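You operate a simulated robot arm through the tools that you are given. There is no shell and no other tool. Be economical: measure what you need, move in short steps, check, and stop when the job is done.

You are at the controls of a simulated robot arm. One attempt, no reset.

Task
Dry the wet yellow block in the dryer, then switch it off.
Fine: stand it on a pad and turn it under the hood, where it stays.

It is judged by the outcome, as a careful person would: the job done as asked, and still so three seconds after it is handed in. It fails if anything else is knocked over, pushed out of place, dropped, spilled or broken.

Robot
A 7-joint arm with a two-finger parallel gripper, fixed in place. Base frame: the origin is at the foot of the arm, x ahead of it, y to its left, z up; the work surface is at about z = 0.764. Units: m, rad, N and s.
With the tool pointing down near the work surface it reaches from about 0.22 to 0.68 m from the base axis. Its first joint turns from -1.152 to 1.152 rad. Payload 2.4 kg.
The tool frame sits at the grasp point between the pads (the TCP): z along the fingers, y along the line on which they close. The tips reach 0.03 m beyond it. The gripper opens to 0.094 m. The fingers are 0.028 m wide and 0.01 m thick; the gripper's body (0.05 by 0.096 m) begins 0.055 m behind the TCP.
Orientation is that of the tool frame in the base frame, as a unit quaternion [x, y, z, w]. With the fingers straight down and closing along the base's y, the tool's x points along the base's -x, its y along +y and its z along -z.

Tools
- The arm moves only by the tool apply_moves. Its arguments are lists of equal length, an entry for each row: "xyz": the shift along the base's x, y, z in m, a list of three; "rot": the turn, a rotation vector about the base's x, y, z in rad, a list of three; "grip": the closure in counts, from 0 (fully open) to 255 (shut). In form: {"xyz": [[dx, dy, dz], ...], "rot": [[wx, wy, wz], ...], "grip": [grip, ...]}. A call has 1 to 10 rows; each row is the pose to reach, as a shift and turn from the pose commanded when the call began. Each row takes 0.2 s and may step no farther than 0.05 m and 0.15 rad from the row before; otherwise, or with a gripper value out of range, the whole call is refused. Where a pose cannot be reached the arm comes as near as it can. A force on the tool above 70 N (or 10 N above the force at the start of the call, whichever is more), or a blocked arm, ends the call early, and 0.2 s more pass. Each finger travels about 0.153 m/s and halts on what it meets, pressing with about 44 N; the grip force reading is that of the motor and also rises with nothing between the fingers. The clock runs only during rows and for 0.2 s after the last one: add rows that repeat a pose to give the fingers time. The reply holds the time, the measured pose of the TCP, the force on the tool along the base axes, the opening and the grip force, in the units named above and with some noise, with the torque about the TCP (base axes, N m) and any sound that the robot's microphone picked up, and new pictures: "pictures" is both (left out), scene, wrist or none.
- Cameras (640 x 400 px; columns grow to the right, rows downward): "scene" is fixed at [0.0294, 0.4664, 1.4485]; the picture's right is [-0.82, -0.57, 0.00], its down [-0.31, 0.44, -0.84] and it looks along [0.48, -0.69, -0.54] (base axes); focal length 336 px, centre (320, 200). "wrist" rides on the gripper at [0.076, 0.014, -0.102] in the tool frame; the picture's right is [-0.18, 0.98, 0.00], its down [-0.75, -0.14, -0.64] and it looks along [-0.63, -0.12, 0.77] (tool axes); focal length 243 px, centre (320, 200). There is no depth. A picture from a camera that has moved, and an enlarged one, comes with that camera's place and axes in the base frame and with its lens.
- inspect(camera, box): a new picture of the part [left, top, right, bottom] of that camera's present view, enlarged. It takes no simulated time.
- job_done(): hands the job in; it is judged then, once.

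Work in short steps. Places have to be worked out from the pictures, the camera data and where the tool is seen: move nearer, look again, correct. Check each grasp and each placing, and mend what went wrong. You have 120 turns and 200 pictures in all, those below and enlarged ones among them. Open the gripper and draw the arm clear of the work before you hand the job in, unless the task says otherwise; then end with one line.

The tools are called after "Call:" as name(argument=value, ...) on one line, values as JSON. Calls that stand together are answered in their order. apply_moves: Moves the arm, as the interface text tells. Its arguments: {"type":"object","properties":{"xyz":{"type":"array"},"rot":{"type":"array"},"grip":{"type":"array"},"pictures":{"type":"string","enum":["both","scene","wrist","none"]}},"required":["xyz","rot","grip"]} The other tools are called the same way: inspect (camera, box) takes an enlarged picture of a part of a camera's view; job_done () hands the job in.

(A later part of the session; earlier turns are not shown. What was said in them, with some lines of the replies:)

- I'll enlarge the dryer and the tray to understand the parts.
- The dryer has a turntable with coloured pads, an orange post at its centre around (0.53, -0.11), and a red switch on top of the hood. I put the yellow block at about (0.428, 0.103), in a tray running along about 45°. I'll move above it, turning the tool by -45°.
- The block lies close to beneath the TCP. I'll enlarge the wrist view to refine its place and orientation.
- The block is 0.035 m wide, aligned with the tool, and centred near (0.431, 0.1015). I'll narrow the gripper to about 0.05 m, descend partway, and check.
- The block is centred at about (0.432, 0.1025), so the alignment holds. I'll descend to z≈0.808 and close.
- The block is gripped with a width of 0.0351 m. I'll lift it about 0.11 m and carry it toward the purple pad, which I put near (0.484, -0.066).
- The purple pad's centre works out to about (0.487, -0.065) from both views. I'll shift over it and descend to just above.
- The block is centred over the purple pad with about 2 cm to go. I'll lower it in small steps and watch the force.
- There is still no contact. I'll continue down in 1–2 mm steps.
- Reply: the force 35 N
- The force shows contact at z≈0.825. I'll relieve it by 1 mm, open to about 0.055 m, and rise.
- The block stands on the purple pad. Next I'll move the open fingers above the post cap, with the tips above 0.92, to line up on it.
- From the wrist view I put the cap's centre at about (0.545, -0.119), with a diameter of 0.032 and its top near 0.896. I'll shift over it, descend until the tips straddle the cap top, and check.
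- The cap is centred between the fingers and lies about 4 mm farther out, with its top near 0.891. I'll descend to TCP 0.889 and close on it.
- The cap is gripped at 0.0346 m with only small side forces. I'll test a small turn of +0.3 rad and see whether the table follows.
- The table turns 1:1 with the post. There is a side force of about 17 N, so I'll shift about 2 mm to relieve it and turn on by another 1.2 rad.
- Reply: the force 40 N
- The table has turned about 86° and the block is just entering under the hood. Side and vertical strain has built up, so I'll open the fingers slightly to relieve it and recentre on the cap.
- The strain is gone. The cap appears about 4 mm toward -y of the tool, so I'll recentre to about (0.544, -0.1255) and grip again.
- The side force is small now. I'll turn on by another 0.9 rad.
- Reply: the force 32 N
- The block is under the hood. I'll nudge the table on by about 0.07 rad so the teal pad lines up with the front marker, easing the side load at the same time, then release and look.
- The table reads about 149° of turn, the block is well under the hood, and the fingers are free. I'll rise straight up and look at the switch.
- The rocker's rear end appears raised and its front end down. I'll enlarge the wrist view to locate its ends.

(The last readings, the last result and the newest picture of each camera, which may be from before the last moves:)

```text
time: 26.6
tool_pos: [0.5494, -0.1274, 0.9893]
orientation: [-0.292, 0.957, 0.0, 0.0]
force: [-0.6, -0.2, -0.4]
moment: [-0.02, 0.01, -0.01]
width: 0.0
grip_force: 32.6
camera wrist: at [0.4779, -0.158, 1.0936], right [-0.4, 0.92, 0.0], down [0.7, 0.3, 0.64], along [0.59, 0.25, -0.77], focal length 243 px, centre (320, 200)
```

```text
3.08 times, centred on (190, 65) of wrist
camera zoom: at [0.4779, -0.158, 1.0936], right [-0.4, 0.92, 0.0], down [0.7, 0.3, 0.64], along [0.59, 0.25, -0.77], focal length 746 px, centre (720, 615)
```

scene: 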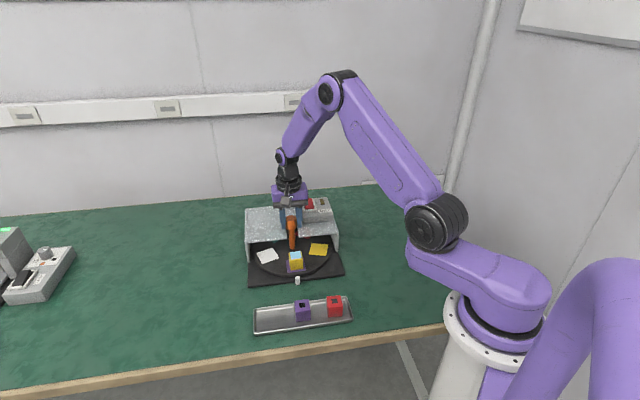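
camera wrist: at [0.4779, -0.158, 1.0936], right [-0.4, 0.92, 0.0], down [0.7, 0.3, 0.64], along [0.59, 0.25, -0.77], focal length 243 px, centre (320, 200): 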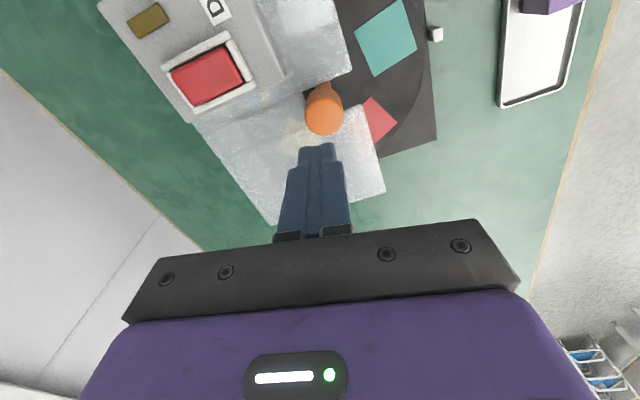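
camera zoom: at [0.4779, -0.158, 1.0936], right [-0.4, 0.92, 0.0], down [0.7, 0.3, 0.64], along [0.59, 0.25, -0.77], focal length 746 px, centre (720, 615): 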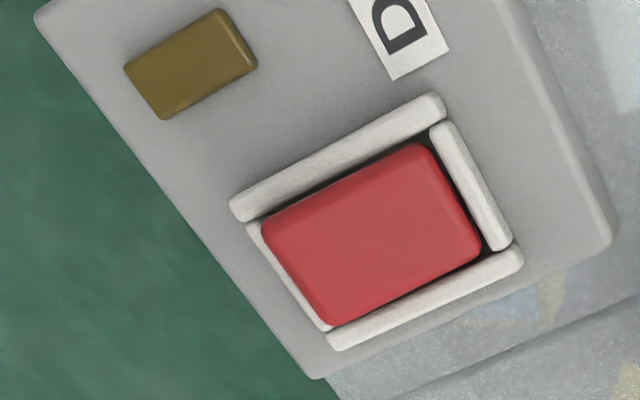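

I estimate the rocker at about 0.05×0.03 m, with its raised rear end near (0.578, -0.240) and its front end near (0.542, -0.206). I'll go above the rear part with the fingers closed, turned so that their narrow side spans the rocker.

Call:
apply_moves(xyz=[[0.002, -0.01, 0], [0.004, -0.02, 0], [0.006, -0.03, 0], [0.008, -0.04, 0], [0.01, -0.05, 0], [0.012, -0.06, 0], [0.014, -0.07, 0], [0.016, -0.08, -0.01], [0.019, -0.095, -0.02], [0.021, -0.104, -0.03]], rot=[[0, 0, -0.14], [0, 0, -0.28], [0, 0, -0.42], [0, 0, -0.56], [0, 0, -0.7], [0, 0, -0.84], [0, 0, -0.98], [0, 0, -1.12], [0, 0, -1.26], [0, 0, -1.39]], grip=[255, 255, 255, 255, 255, 255, 255, 255, 255, 255], pictures="wrist")

Call:
inspect(camera="wrist", box=[240, 80, 400, 200])

Call:
inspect(camera="scene", box=[270, 155, 350, 235])

```text
time: 28.8
tool_pos: [0.5694, -0.2333, 0.9595]
orientation: [0.389, 0.921, 0.0, 0.0]
force: [1.0, -0.1, 0.2]
moment: [0.01, -0.01, -0.02]
width: 0.0002
grip_force: 32.6
camera wrist: at [0.5275, -0.1673, 1.0633], right [0.83, 0.55, 0.0], down [0.42, -0.64, 0.64], along [0.36, -0.53, -0.77], focal length 243 px, centre (320, 200)
```

wrist: 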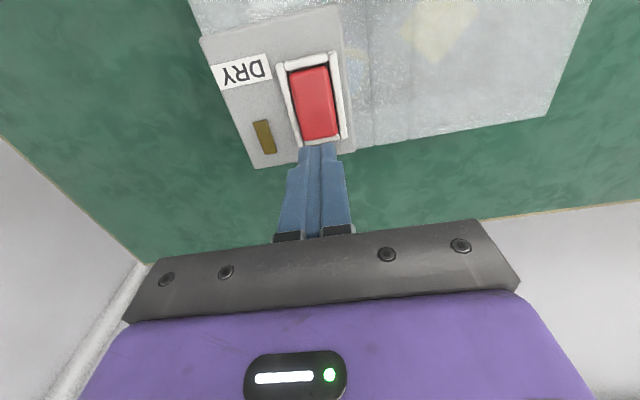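

```text
3.33 times, centred on (320, 140) of wrist
camera zoom: at [0.5275, -0.1673, 1.0633], right [0.83, 0.55, 0.0], down [0.42, -0.64, 0.64], along [0.36, -0.53, -0.77], focal length 809 px, centre (320, 400)
```

zoom: 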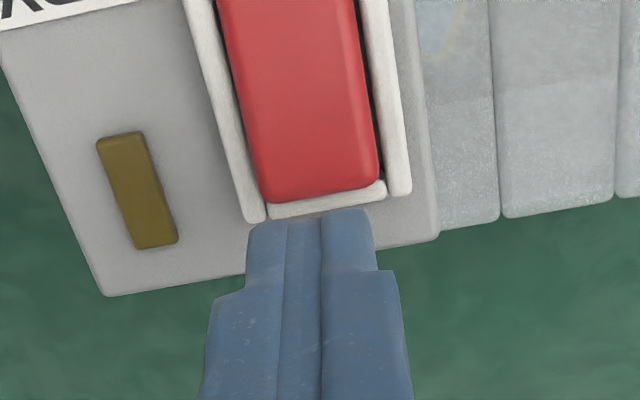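

```text
5.00 times, centred on (310, 195) of scene
camera zoom: at [0.0294, 0.4664, 1.4485], right [-0.82, -0.57, 0.0], down [-0.31, 0.44, -0.84], along [0.48, -0.69, -0.54], focal length 1678 px, centre (370, 225)
```

zoom: 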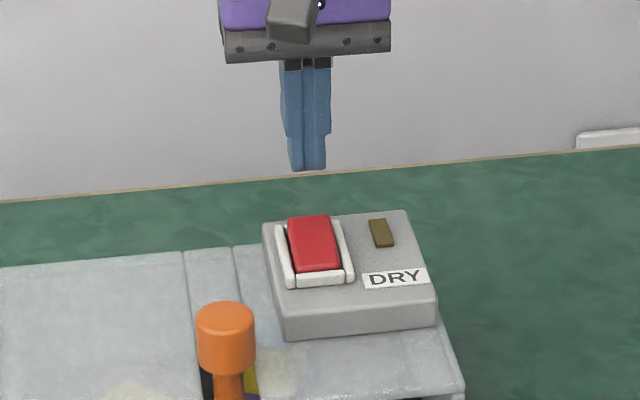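

I put the rocker's rear end at about (0.577, -0.237), so pressing at (0.570, -0.230) suits. I'll descend carefully while watching the force.

Call:
apply_moves(xyz=[[0.0005, 0.003, -0.015], [0.0005, 0.003, -0.03], [0.0005, 0.003, -0.036], [0.0005, 0.003, -0.036]], rot=[[0, 0, 0], [0, 0, 0], [0, 0, 0], [0, 0, 0]], grip=[255, 255, 255, 255], pictures="none")

Call:
inspect(camera="scene", box=[270, 165, 350, 235])

Call:
inspect(camera="wrist", box=[240, 80, 400, 200])

```text
time: 29.8
tool_pos: [0.5699, -0.2294, 0.9236]
orientation: [0.387, 0.922, 0.0, 0.0]
force: [0.9, 0.7, 0.3]
moment: [0.0, 0.01, -0.02]
width: 0.0
grip_force: 32.9
```

```text
5.71 times, centred on (310, 200) of scene
camera zoom: at [0.0294, 0.4664, 1.4485], right [-0.82, -0.57, 0.0], down [-0.31, 0.44, -0.84], along [0.48, -0.69, -0.54], focal length 1917 px, centre (377, 200)
```

zoom: 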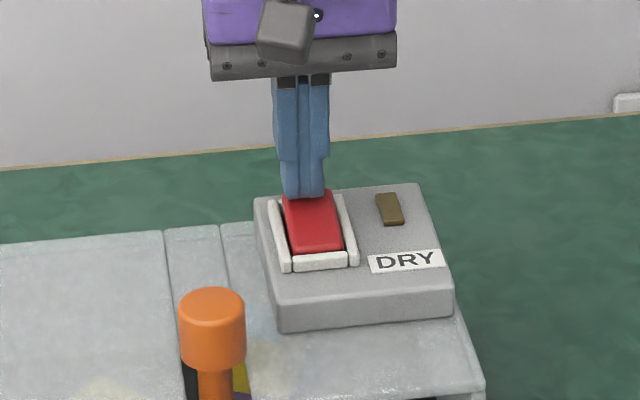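

```text
3.33 times, centred on (320, 140) of wrist
camera zoom: at [0.5276, -0.1641, 1.0274], right [0.83, 0.56, 0.0], down [0.43, -0.64, 0.64], along [0.36, -0.53, -0.77], focal length 809 px, centre (320, 400)
```

zoom: 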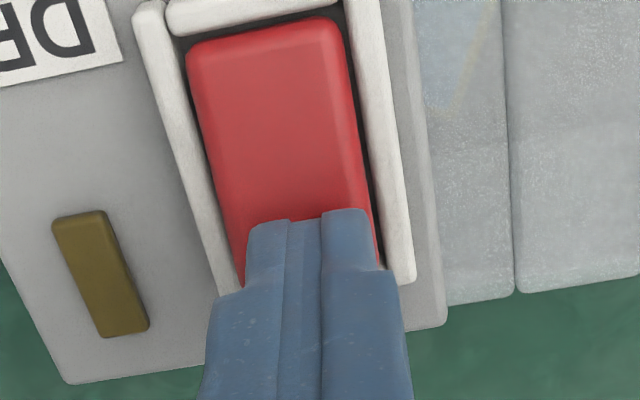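

The fingers are over the rear half and well centred. I'll press down gradually.

Call:
apply_moves(xyz=[[0, 0, -0.003], [0, 0, -0.006], [0, 0, -0.009], [0, 0, -0.011], [0, 0, -0.011]], rot=[[0, 0, 0], [0, 0, 0], [0, 0, 0], [0, 0, 0], [0, 0, 0]], grip=[255, 255, 255, 255, 255], pictures="none")

Call:
inspect(camera="scene", box=[270, 165, 350, 235])

```text
time: 31.0
tool_pos: [0.5703, -0.2302, 0.9183]
orientation: [0.387, 0.922, 0.0, 0.005]
force: [-12.2, 1.9, 57.1]
moment: [0.6, 0.89, -0.02]
width: 0.0003
grip_force: 33.4
```

```text
5.71 times, centred on (310, 200) of scene
camera zoom: at [0.028, 0.4669, 1.4483], right [-0.82, -0.57, 0.0], down [-0.31, 0.44, -0.84], along [0.49, -0.69, -0.54], focal length 1917 px, centre (377, 200)
```

zoom: 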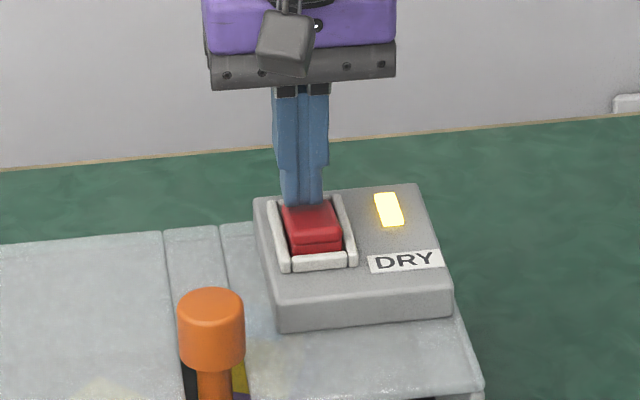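

The lamp is lit, so the dryer is on. I'll lift off and wait while watching the block and listening for sounds.

Call:
apply_moves(xyz=[[0, 0, 0.01], [0, 0, 0.03], [-0.01, 0.01, 0.05], [-0.025, 0.025, 0.05], [-0.025, 0.025, 0.05], [-0.025, 0.025, 0.05], [-0.025, 0.025, 0.05]], rot=[[0, 0, 0], [0, 0, 0], [0, 0, 0], [0, 0, 0], [0, 0, 0], [0, 0, 0], [0, 0, 0]], grip=[255, 255, 255, 255, 255, 255, 255], pictures="wrist")

Call:
inspect(camera="scene", box=[230, 165, 370, 295])

Call:
inspect(camera="scene", box=[285, 215, 345, 260])

```text
time: 32.6
tool_pos: [0.5447, -0.2038, 0.9611]
orientation: [0.388, 0.922, 0.0, 0.0]
force: [-0.1, -0.8, -0.2]
moment: [0.02, -0.02, -0.02]
width: 0.0
grip_force: 33.0
camera wrist: at [0.5021, -0.139, 1.066], right [0.83, 0.56, 0.0], down [0.43, -0.64, 0.64], along [0.36, -0.53, -0.77], focal length 243 px, centre (320, 200)
```

wrist: 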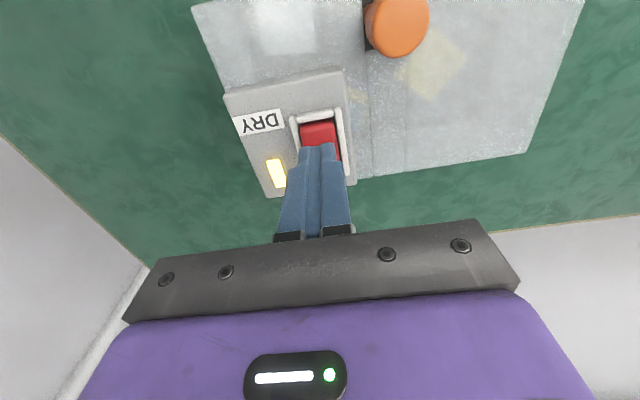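

```text
3.08 times, centred on (300, 230) of scene
camera zoom: at [0.0294, 0.4664, 1.4485], right [-0.82, -0.57, 0.0], down [-0.31, 0.44, -0.84], along [0.48, -0.69, -0.54], focal length 1032 px, centre (382, 108)
```

zoom: 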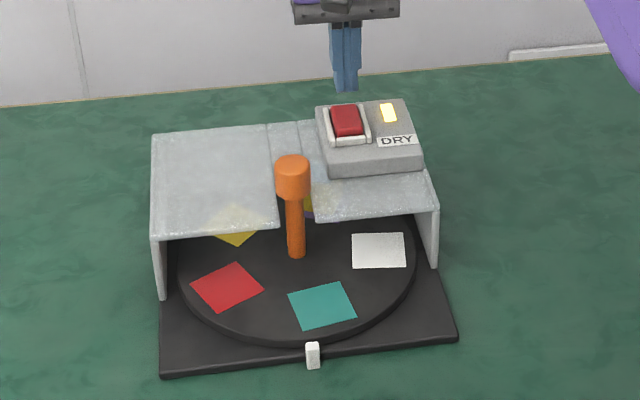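

```text
8.89 times, centred on (315, 238) of scene
camera zoom: at [0.0294, 0.4664, 1.4485], right [-0.82, -0.57, 0.0], down [-0.31, 0.44, -0.84], along [0.48, -0.69, -0.54], focal length 2983 px, centre (364, -133)
```

zoom: 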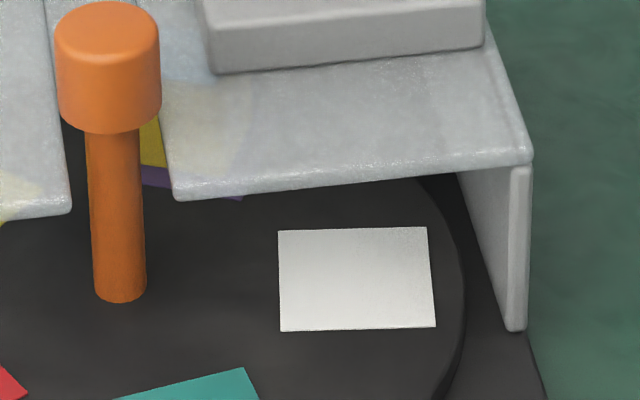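

The dryer is on and the hood is slightly translucent; a faint blue wet patch shows through it. I'll wait and watch.

Call:
apply_moves(xyz=[[0, 0, 0], [0, 0, 0], [0, 0, 0], [0, 0, 0], [0, 0, 0], [0, 0, 0], [0, 0, 0], [0, 0, 0], [0, 0, 0], [0, 0, 0]], rot=[[0, 0, 0], [0, 0, 0], [0, 0, 0], [0, 0, 0], [0, 0, 0], [0, 0, 0], [0, 0, 0], [0, 0, 0], [0, 0, 0], [0, 0, 0]], grip=[255, 255, 255, 255, 255, 255, 255, 255, 255, 255], pictures="none")

Call:
apply_moves(xyz=[[0, 0, 0], [0, 0, 0], [0, 0, 0], [0, 0, 0], [0, 0, 0], [0, 0, 0], [0, 0, 0], [0, 0, 0], [0, 0, 0], [0, 0, 0]], rot=[[0, 0, 0], [0, 0, 0], [0, 0, 0], [0, 0, 0], [0, 0, 0], [0, 0, 0], [0, 0, 0], [0, 0, 0], [0, 0, 0], [0, 0, 0]], grip=[255, 255, 255, 255, 255, 255, 255, 255, 255, 255], pictures="none")

Call:
inspect(camera="scene", box=[280, 190, 345, 250])

```text
time: 34.8
tool_pos: [0.5445, -0.2031, 0.9619]
orientation: [0.387, 0.922, 0.001, 0.0]
force: [1.4, -0.4, -0.1]
moment: [-0.01, 0.0, 0.0]
width: 0.0
grip_force: 33.5
```

```text
time: 37.0
tool_pos: [0.5442, -0.204, 0.9622]
orientation: [0.387, 0.922, 0.001, 0.0]
force: [-0.5, 0.6, -0.9]
moment: [-0.03, -0.01, -0.01]
width: 0.0001
grip_force: 32.9
```

```text
6.67 times, centred on (312, 220) of scene
camera zoom: at [0.0294, 0.4664, 1.4485], right [-0.82, -0.57, 0.0], down [-0.31, 0.44, -0.84], along [0.48, -0.69, -0.54], focal length 2237 px, centre (370, 67)
```

zoom: 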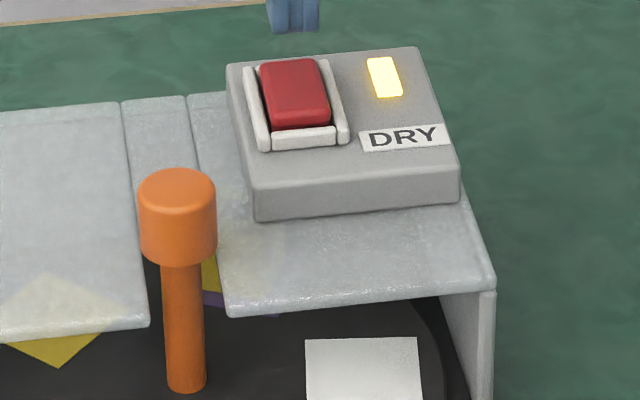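

I can no longer clearly see the blue. I'll check the strip of hood beside the switch box from the wrist camera.

Call:
inspect(camera="wrist", box=[290, 20, 450, 140])

Call:
inspect(camera="scene", box=[290, 205, 320, 245])

```text
3.33 times, centred on (370, 80) of wrist
camera zoom: at [0.5021, -0.1391, 1.066], right [0.83, 0.56, 0.0], down [0.43, -0.64, 0.64], along [0.36, -0.53, -0.77], focal length 809 px, centre (153, 600)
```

zoom: 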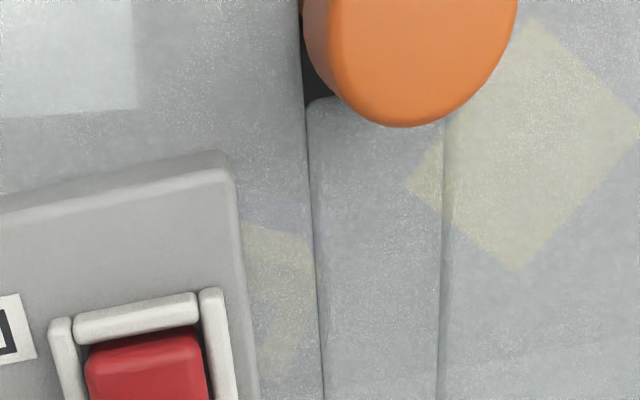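

```text
10.00 times, centred on (305, 225) of scene
camera zoom: at [0.0294, 0.4664, 1.4485], right [-0.82, -0.57, 0.0], down [-0.31, 0.44, -0.84], along [0.48, -0.69, -0.54], focal length 3355 px, centre (470, -50)
```

zoom: 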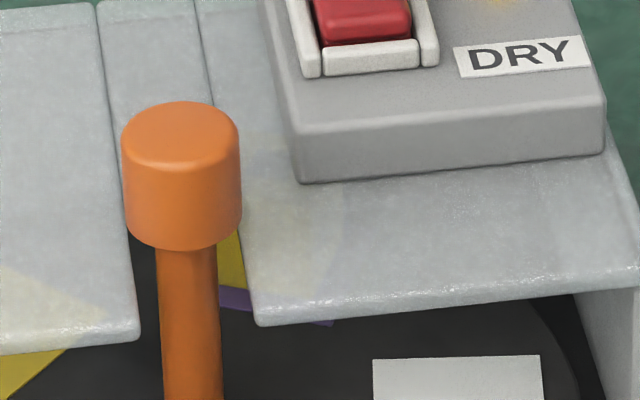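

Call:
inspect(camera="wrist", box=[340, 55, 390, 135])

```text
5.00 times, centred on (365, 95) of wrist
camera zoom: at [0.5021, -0.1391, 1.066], right [0.83, 0.56, 0.0], down [0.43, -0.64, 0.64], along [0.36, -0.53, -0.77], focal length 1213 px, centre (95, 725)
```

zoom: 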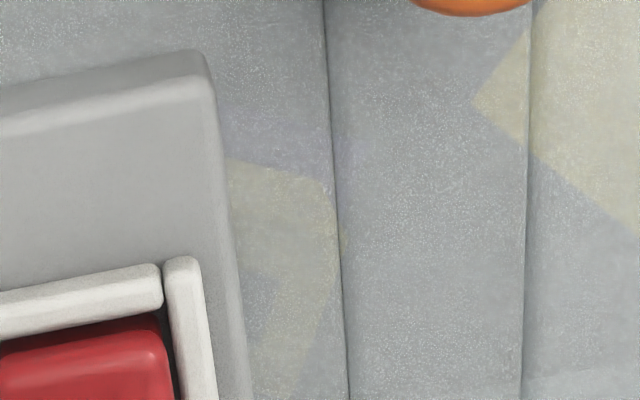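

Through the hood the block's top now shows yellow with only a small dark square, like the other dry blocks, so the large wet patch is gone. I'll now line up over the raised front end of the rocker to switch it off.

Call:
apply_moves(xyz=[[0.006, -0.0045, 0], [0.006, -0.0045, -0.02], [0.006, -0.0045, -0.035], [0.006, -0.0045, -0.035]], rot=[[0, 0, 0], [0, 0, 0], [0, 0, 0], [0, 0, 0]], grip=[255, 255, 255, 255], pictures="none")

Call:
inspect(camera="scene", box=[270, 165, 350, 235])

Call:
inspect(camera="wrist", box=[240, 80, 400, 200])

```text
time: 38.0
tool_pos: [0.5498, -0.2082, 0.9263]
orientation: [0.388, 0.922, 0.0, 0.001]
force: [0.2, -0.1, -0.4]
moment: [0.01, -0.02, -0.02]
width: 0.0
grip_force: 33.3
```

```text
5.71 times, centred on (310, 200) of scene
camera zoom: at [0.0294, 0.4664, 1.4485], right [-0.82, -0.57, 0.0], down [-0.31, 0.44, -0.84], along [0.48, -0.69, -0.54], focal length 1917 px, centre (377, 200)
```

zoom: 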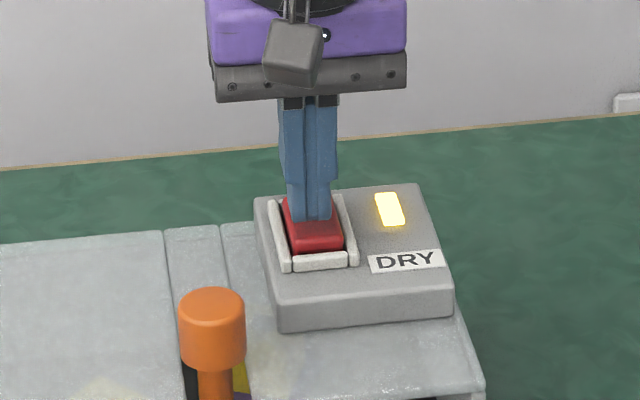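

```text
3.33 times, centred on (320, 140) of wrist
camera zoom: at [0.5078, -0.144, 1.0309], right [0.83, 0.56, 0.0], down [0.43, -0.64, 0.64], along [0.36, -0.53, -0.77], focal length 809 px, centre (320, 400)
```

zoom: 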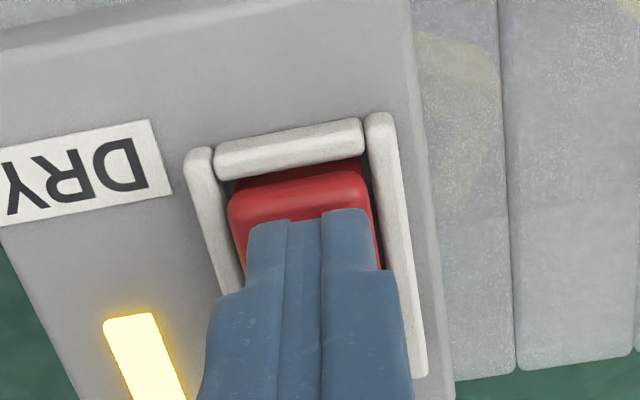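

I'll shift about 4 mm further toward the front end for leverage, then press down.

Call:
apply_moves(xyz=[[-0.0035, 0.0025, 0], [-0.0035, 0.0025, -0.004], [-0.0035, 0.0025, -0.008], [-0.0035, 0.0025, -0.011], [-0.0035, 0.0025, -0.013], [-0.0035, 0.0025, -0.013]], rot=[[0, 0, 0], [0, 0, 0], [0, 0, 0], [0, 0, 0], [0, 0, 0], [0, 0, 0]], grip=[255, 255, 255, 255, 255, 255], pictures="none")

Call:
inspect(camera="scene", box=[270, 165, 350, 235])

```text
time: 39.4
tool_pos: [0.5469, -0.2044, 0.9166]
orientation: [0.388, 0.922, 0.0, 0.0]
force: [-19.4, 11.5, 47.0]
moment: [-0.11, 0.1, -0.17]
width: 0.0
grip_force: 33.3
```

```text
5.71 times, centred on (310, 200) of scene
camera zoom: at [0.028, 0.467, 1.4483], right [-0.82, -0.57, 0.0], down [-0.31, 0.44, -0.84], along [0.49, -0.69, -0.54], focal length 1917 px, centre (377, 200)
```

zoom: 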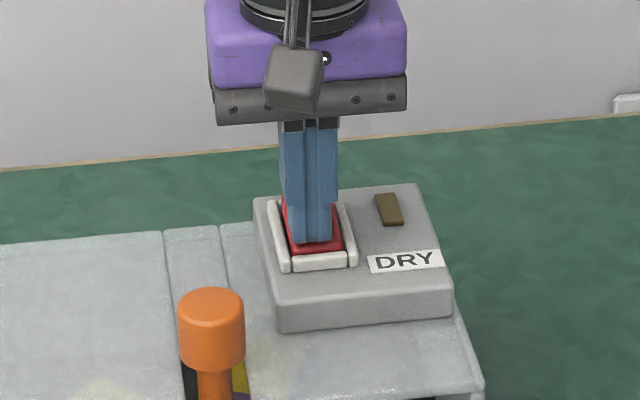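

The lamp is off. I'll lift straight up, draw back toward the front, and open the gripper to check.

Call:
apply_moves(xyz=[[0, 0, 0.02], [0, 0, 0.05], [-0.01, 0.02, 0.085], [-0.03, 0.05, 0.1], [-0.05, 0.08, 0.1], [-0.07, 0.11, 0.1], [-0.09, 0.14, 0.1], [-0.11, 0.17, 0.1], [-0.13, 0.2, 0.1], [-0.13, 0.2, 0.1]], rot=[[0, 0, 0], [0, 0, 0], [0, 0, 0], [0, 0, 0], [0, 0, 0], [0, 0, 0], [0, 0, 0], [0, 0, 0], [0, 0, 0], [0, 0, 0]], grip=[255, 255, 255, 255, 150, 50, 0, 0, 0, 0])

Call:
inspect(camera="scene", box=[230, 185, 370, 345])

Call:
inspect(camera="scene", box=[285, 195, 335, 245])

```text
time: 41.6
tool_pos: [0.4153, -0.0063, 1.0139]
orientation: [0.387, 0.922, -0.001, -0.001]
force: [-0.1, -0.9, 0.6]
moment: [0.0, 0.02, 0.0]
width: 0.0939
grip_force: 0.1
camera wrist: at [0.3747, 0.059, 1.1181], right [0.83, 0.56, 0.0], down [0.43, -0.64, 0.64], along [0.36, -0.53, -0.77], focal length 243 px, centre (320, 200)
```

scene: 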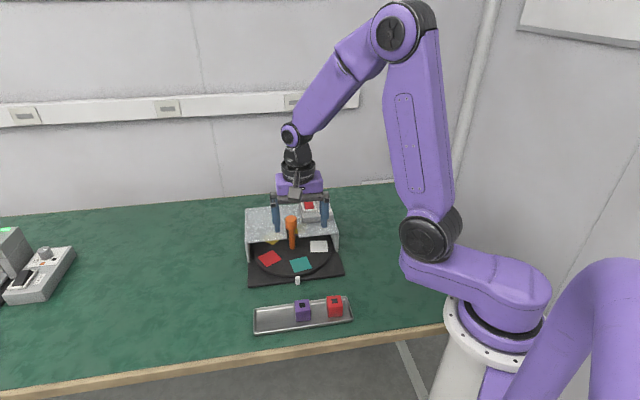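
wrist: 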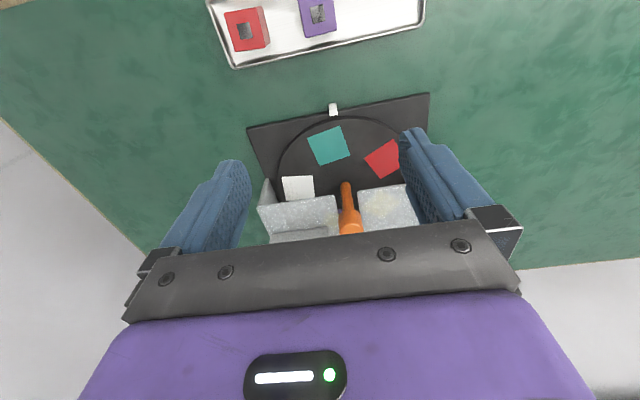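

```text
2.50 times, centred on (300, 265) of scene
camera zoom: at [0.0294, 0.4664, 1.4485], right [-0.82, -0.57, 0.0], down [-0.31, 0.44, -0.84], along [0.48, -0.69, -0.54], focal length 839 px, centre (370, 38)
```

zoom: 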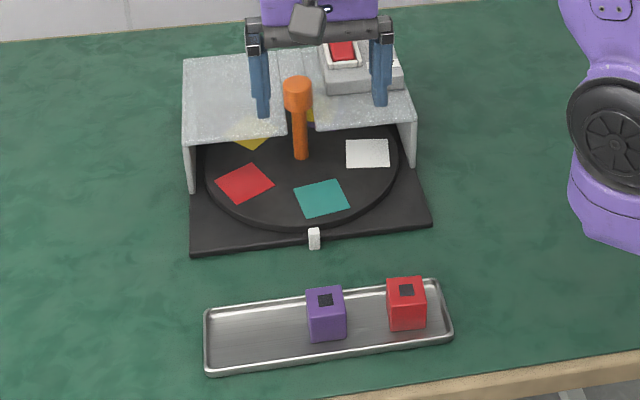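

```text
8.00 times, centred on (310, 220) of scene
camera zoom: at [0.0294, 0.4664, 1.4485], right [-0.82, -0.57, 0.0], down [-0.31, 0.44, -0.84], along [0.48, -0.69, -0.54], focal length 2684 px, centre (400, 40)
```

zoom: 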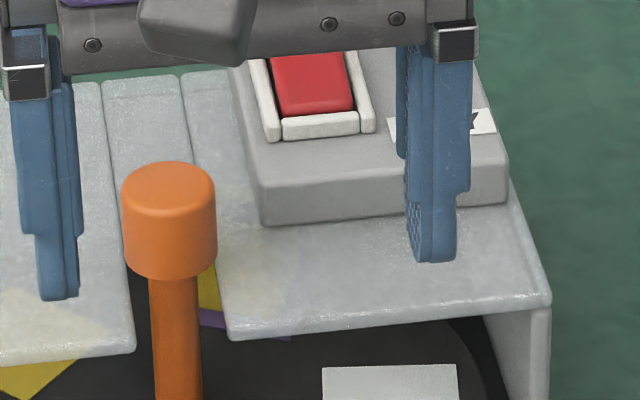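

The dryer is off. To be sure the block is dry, I'll take a view through the translucent hood from above and from the left of the switch box, keeping high.

Call:
apply_moves(xyz=[[0.02, -0.028, 0.01], [0.04, -0.056, 0.01], [0.06, -0.084, 0.01], [0.08, -0.112, 0.01], [0.1, -0.14, 0.01], [0.12, -0.168, 0.01], [0.14, -0.19, 0.01], [0.145, -0.199, 0.01], [0.145, -0.199, 0.01]], rot=[[0, 0, -0.1], [0, 0, -0.2], [0, 0, -0.3], [0, 0, -0.4], [0, 0, -0.5], [0, 0, -0.6], [0, 0, -0.7], [0, 0, -0.8], [0, 0, -0.8]], grip=[0, 0, 0, 0, 0, 0, 0, 0, 0], pictures="wrist")

Call:
inspect(camera="wrist", box=[240, 50, 400, 190])

```text
time: 43.6
tool_pos: [0.5612, -0.2051, 1.025]
orientation: [0.717, 0.697, -0.001, 0.0]
force: [0.2, 0.0, -0.1]
moment: [0.02, -0.01, 0.0]
width: 0.094
grip_force: 0.1
camera wrist: at [0.5792, -0.1292, 1.1284], right [0.98, -0.21, 0.0], down [-0.16, -0.75, 0.64], along [-0.14, -0.63, -0.77], focal length 243 px, centre (320, 200)
```

wrist: 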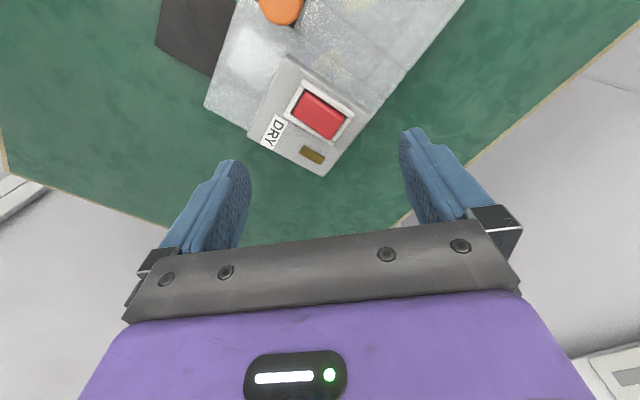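

```text
2.86 times, centred on (320, 120) of wrist
camera zoom: at [0.5792, -0.1292, 1.1284], right [0.98, -0.21, 0.0], down [-0.16, -0.75, 0.64], along [-0.14, -0.63, -0.77], focal length 693 px, centre (320, 429)
```

zoom: 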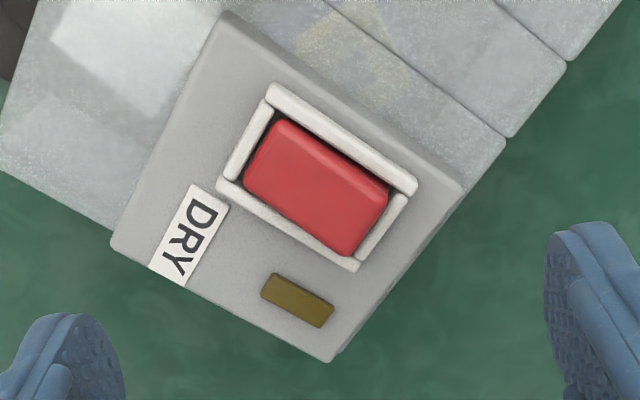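

Call:
inspect(camera="wrist", box=[300, 30, 370, 100])

```text
5.71 times, centred on (335, 65) of wrist
camera zoom: at [0.5792, -0.1292, 1.1284], right [0.98, -0.21, 0.0], down [-0.16, -0.75, 0.64], along [-0.14, -0.63, -0.77], focal length 1386 px, centre (234, 971)
```

zoom: 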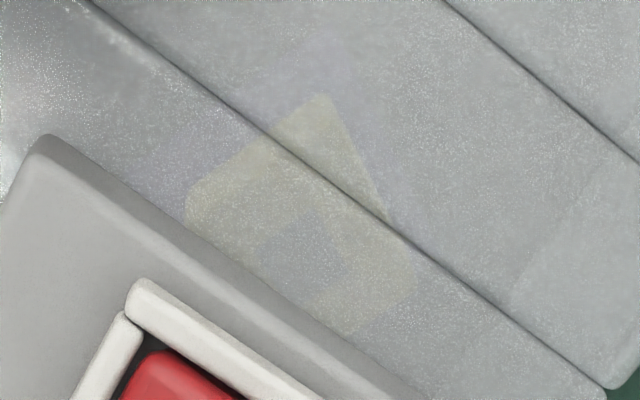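

Through the hood the block's yellow top shows only a small dark square and it sits on the purple pad, so it is dry and in place. I'll withdraw the arm and hand in.

Call:
apply_moves(xyz=[[0, 0.02, 0.03], [-0.03, 0.05, 0.06], [-0.06, 0.08, 0.09], [-0.09, 0.11, 0.1], [-0.12, 0.13, 0.1], [-0.15, 0.15, 0.1], [-0.18, 0.16, 0.1], [-0.18, 0.16, 0.1]], rot=[[0, 0, 0.1], [0, 0, 0.24], [0, 0, 0.38], [0, 0, 0.52], [0, 0, 0.66], [0, 0, 0.8], [0, 0, 0.8], [0, 0, 0.8]], grip=[0, 0, 0, 0, 0, 0, 0, 0], pictures="scene")

```text
refused: row 2 steps farther than a row can; nothing moved
```

Row 2 stepped too far, so I'll use smaller steps.

Call:
apply_moves(xyz=[[0, 0.01, 0.03], [-0.02, 0.03, 0.06], [-0.04, 0.05, 0.09], [-0.065, 0.08, 0.1], [-0.09, 0.105, 0.1], [-0.12, 0.13, 0.1], [-0.15, 0.15, 0.1], [-0.18, 0.16, 0.1], [-0.18, 0.16, 0.1]], rot=[[0, 0, 0.1], [0, 0, 0.22], [0, 0, 0.34], [0, 0, 0.46], [0, 0, 0.58], [0, 0, 0.7], [0, 0, 0.8], [0, 0, 0.8], [0, 0, 0.8]], grip=[0, 0, 0, 0, 0, 0, 0, 0, 0], pictures="scene")

Call:
inspect(camera="scene", box=[230, 185, 370, 345])

```text
time: 45.6
tool_pos: [0.3807, -0.0452, 1.1237]
orientation: [0.387, 0.922, 0.0, 0.0]
force: [-0.3, -0.8, -0.3]
moment: [0.05, -0.02, -0.03]
width: 0.0938
grip_force: 0.0
```

scene: 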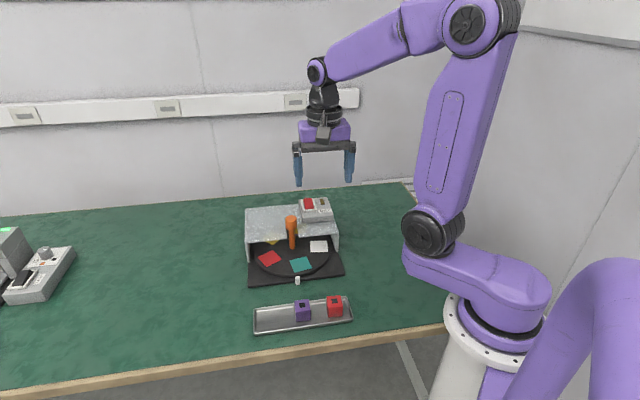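

```text
2.50 times, centred on (300, 265) of scene
camera zoom: at [0.0294, 0.4664, 1.4485], right [-0.82, -0.57, 0.0], down [-0.31, 0.44, -0.84], along [0.48, -0.69, -0.54], focal length 839 px, centre (370, 38)
```

zoom: 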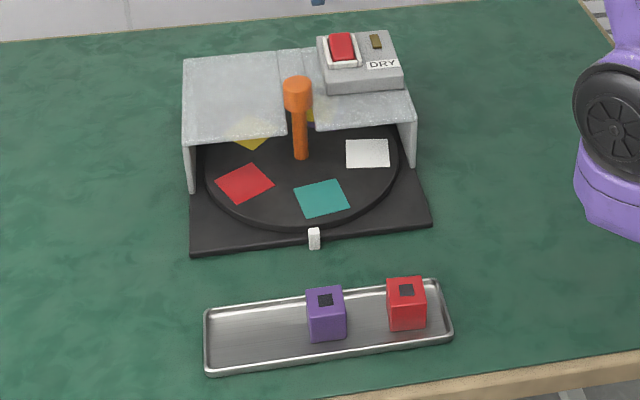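

The dryer is off, the block is dry under the hood, nothing else has moved, and the arm is clear, so I'm handing in.

Call:
job_done()

```text
The job is handed in.
```

The yellow block is dry and stands on the purple pad under the hood. The dryer is switched off, and the arm is clear with its gripper open.
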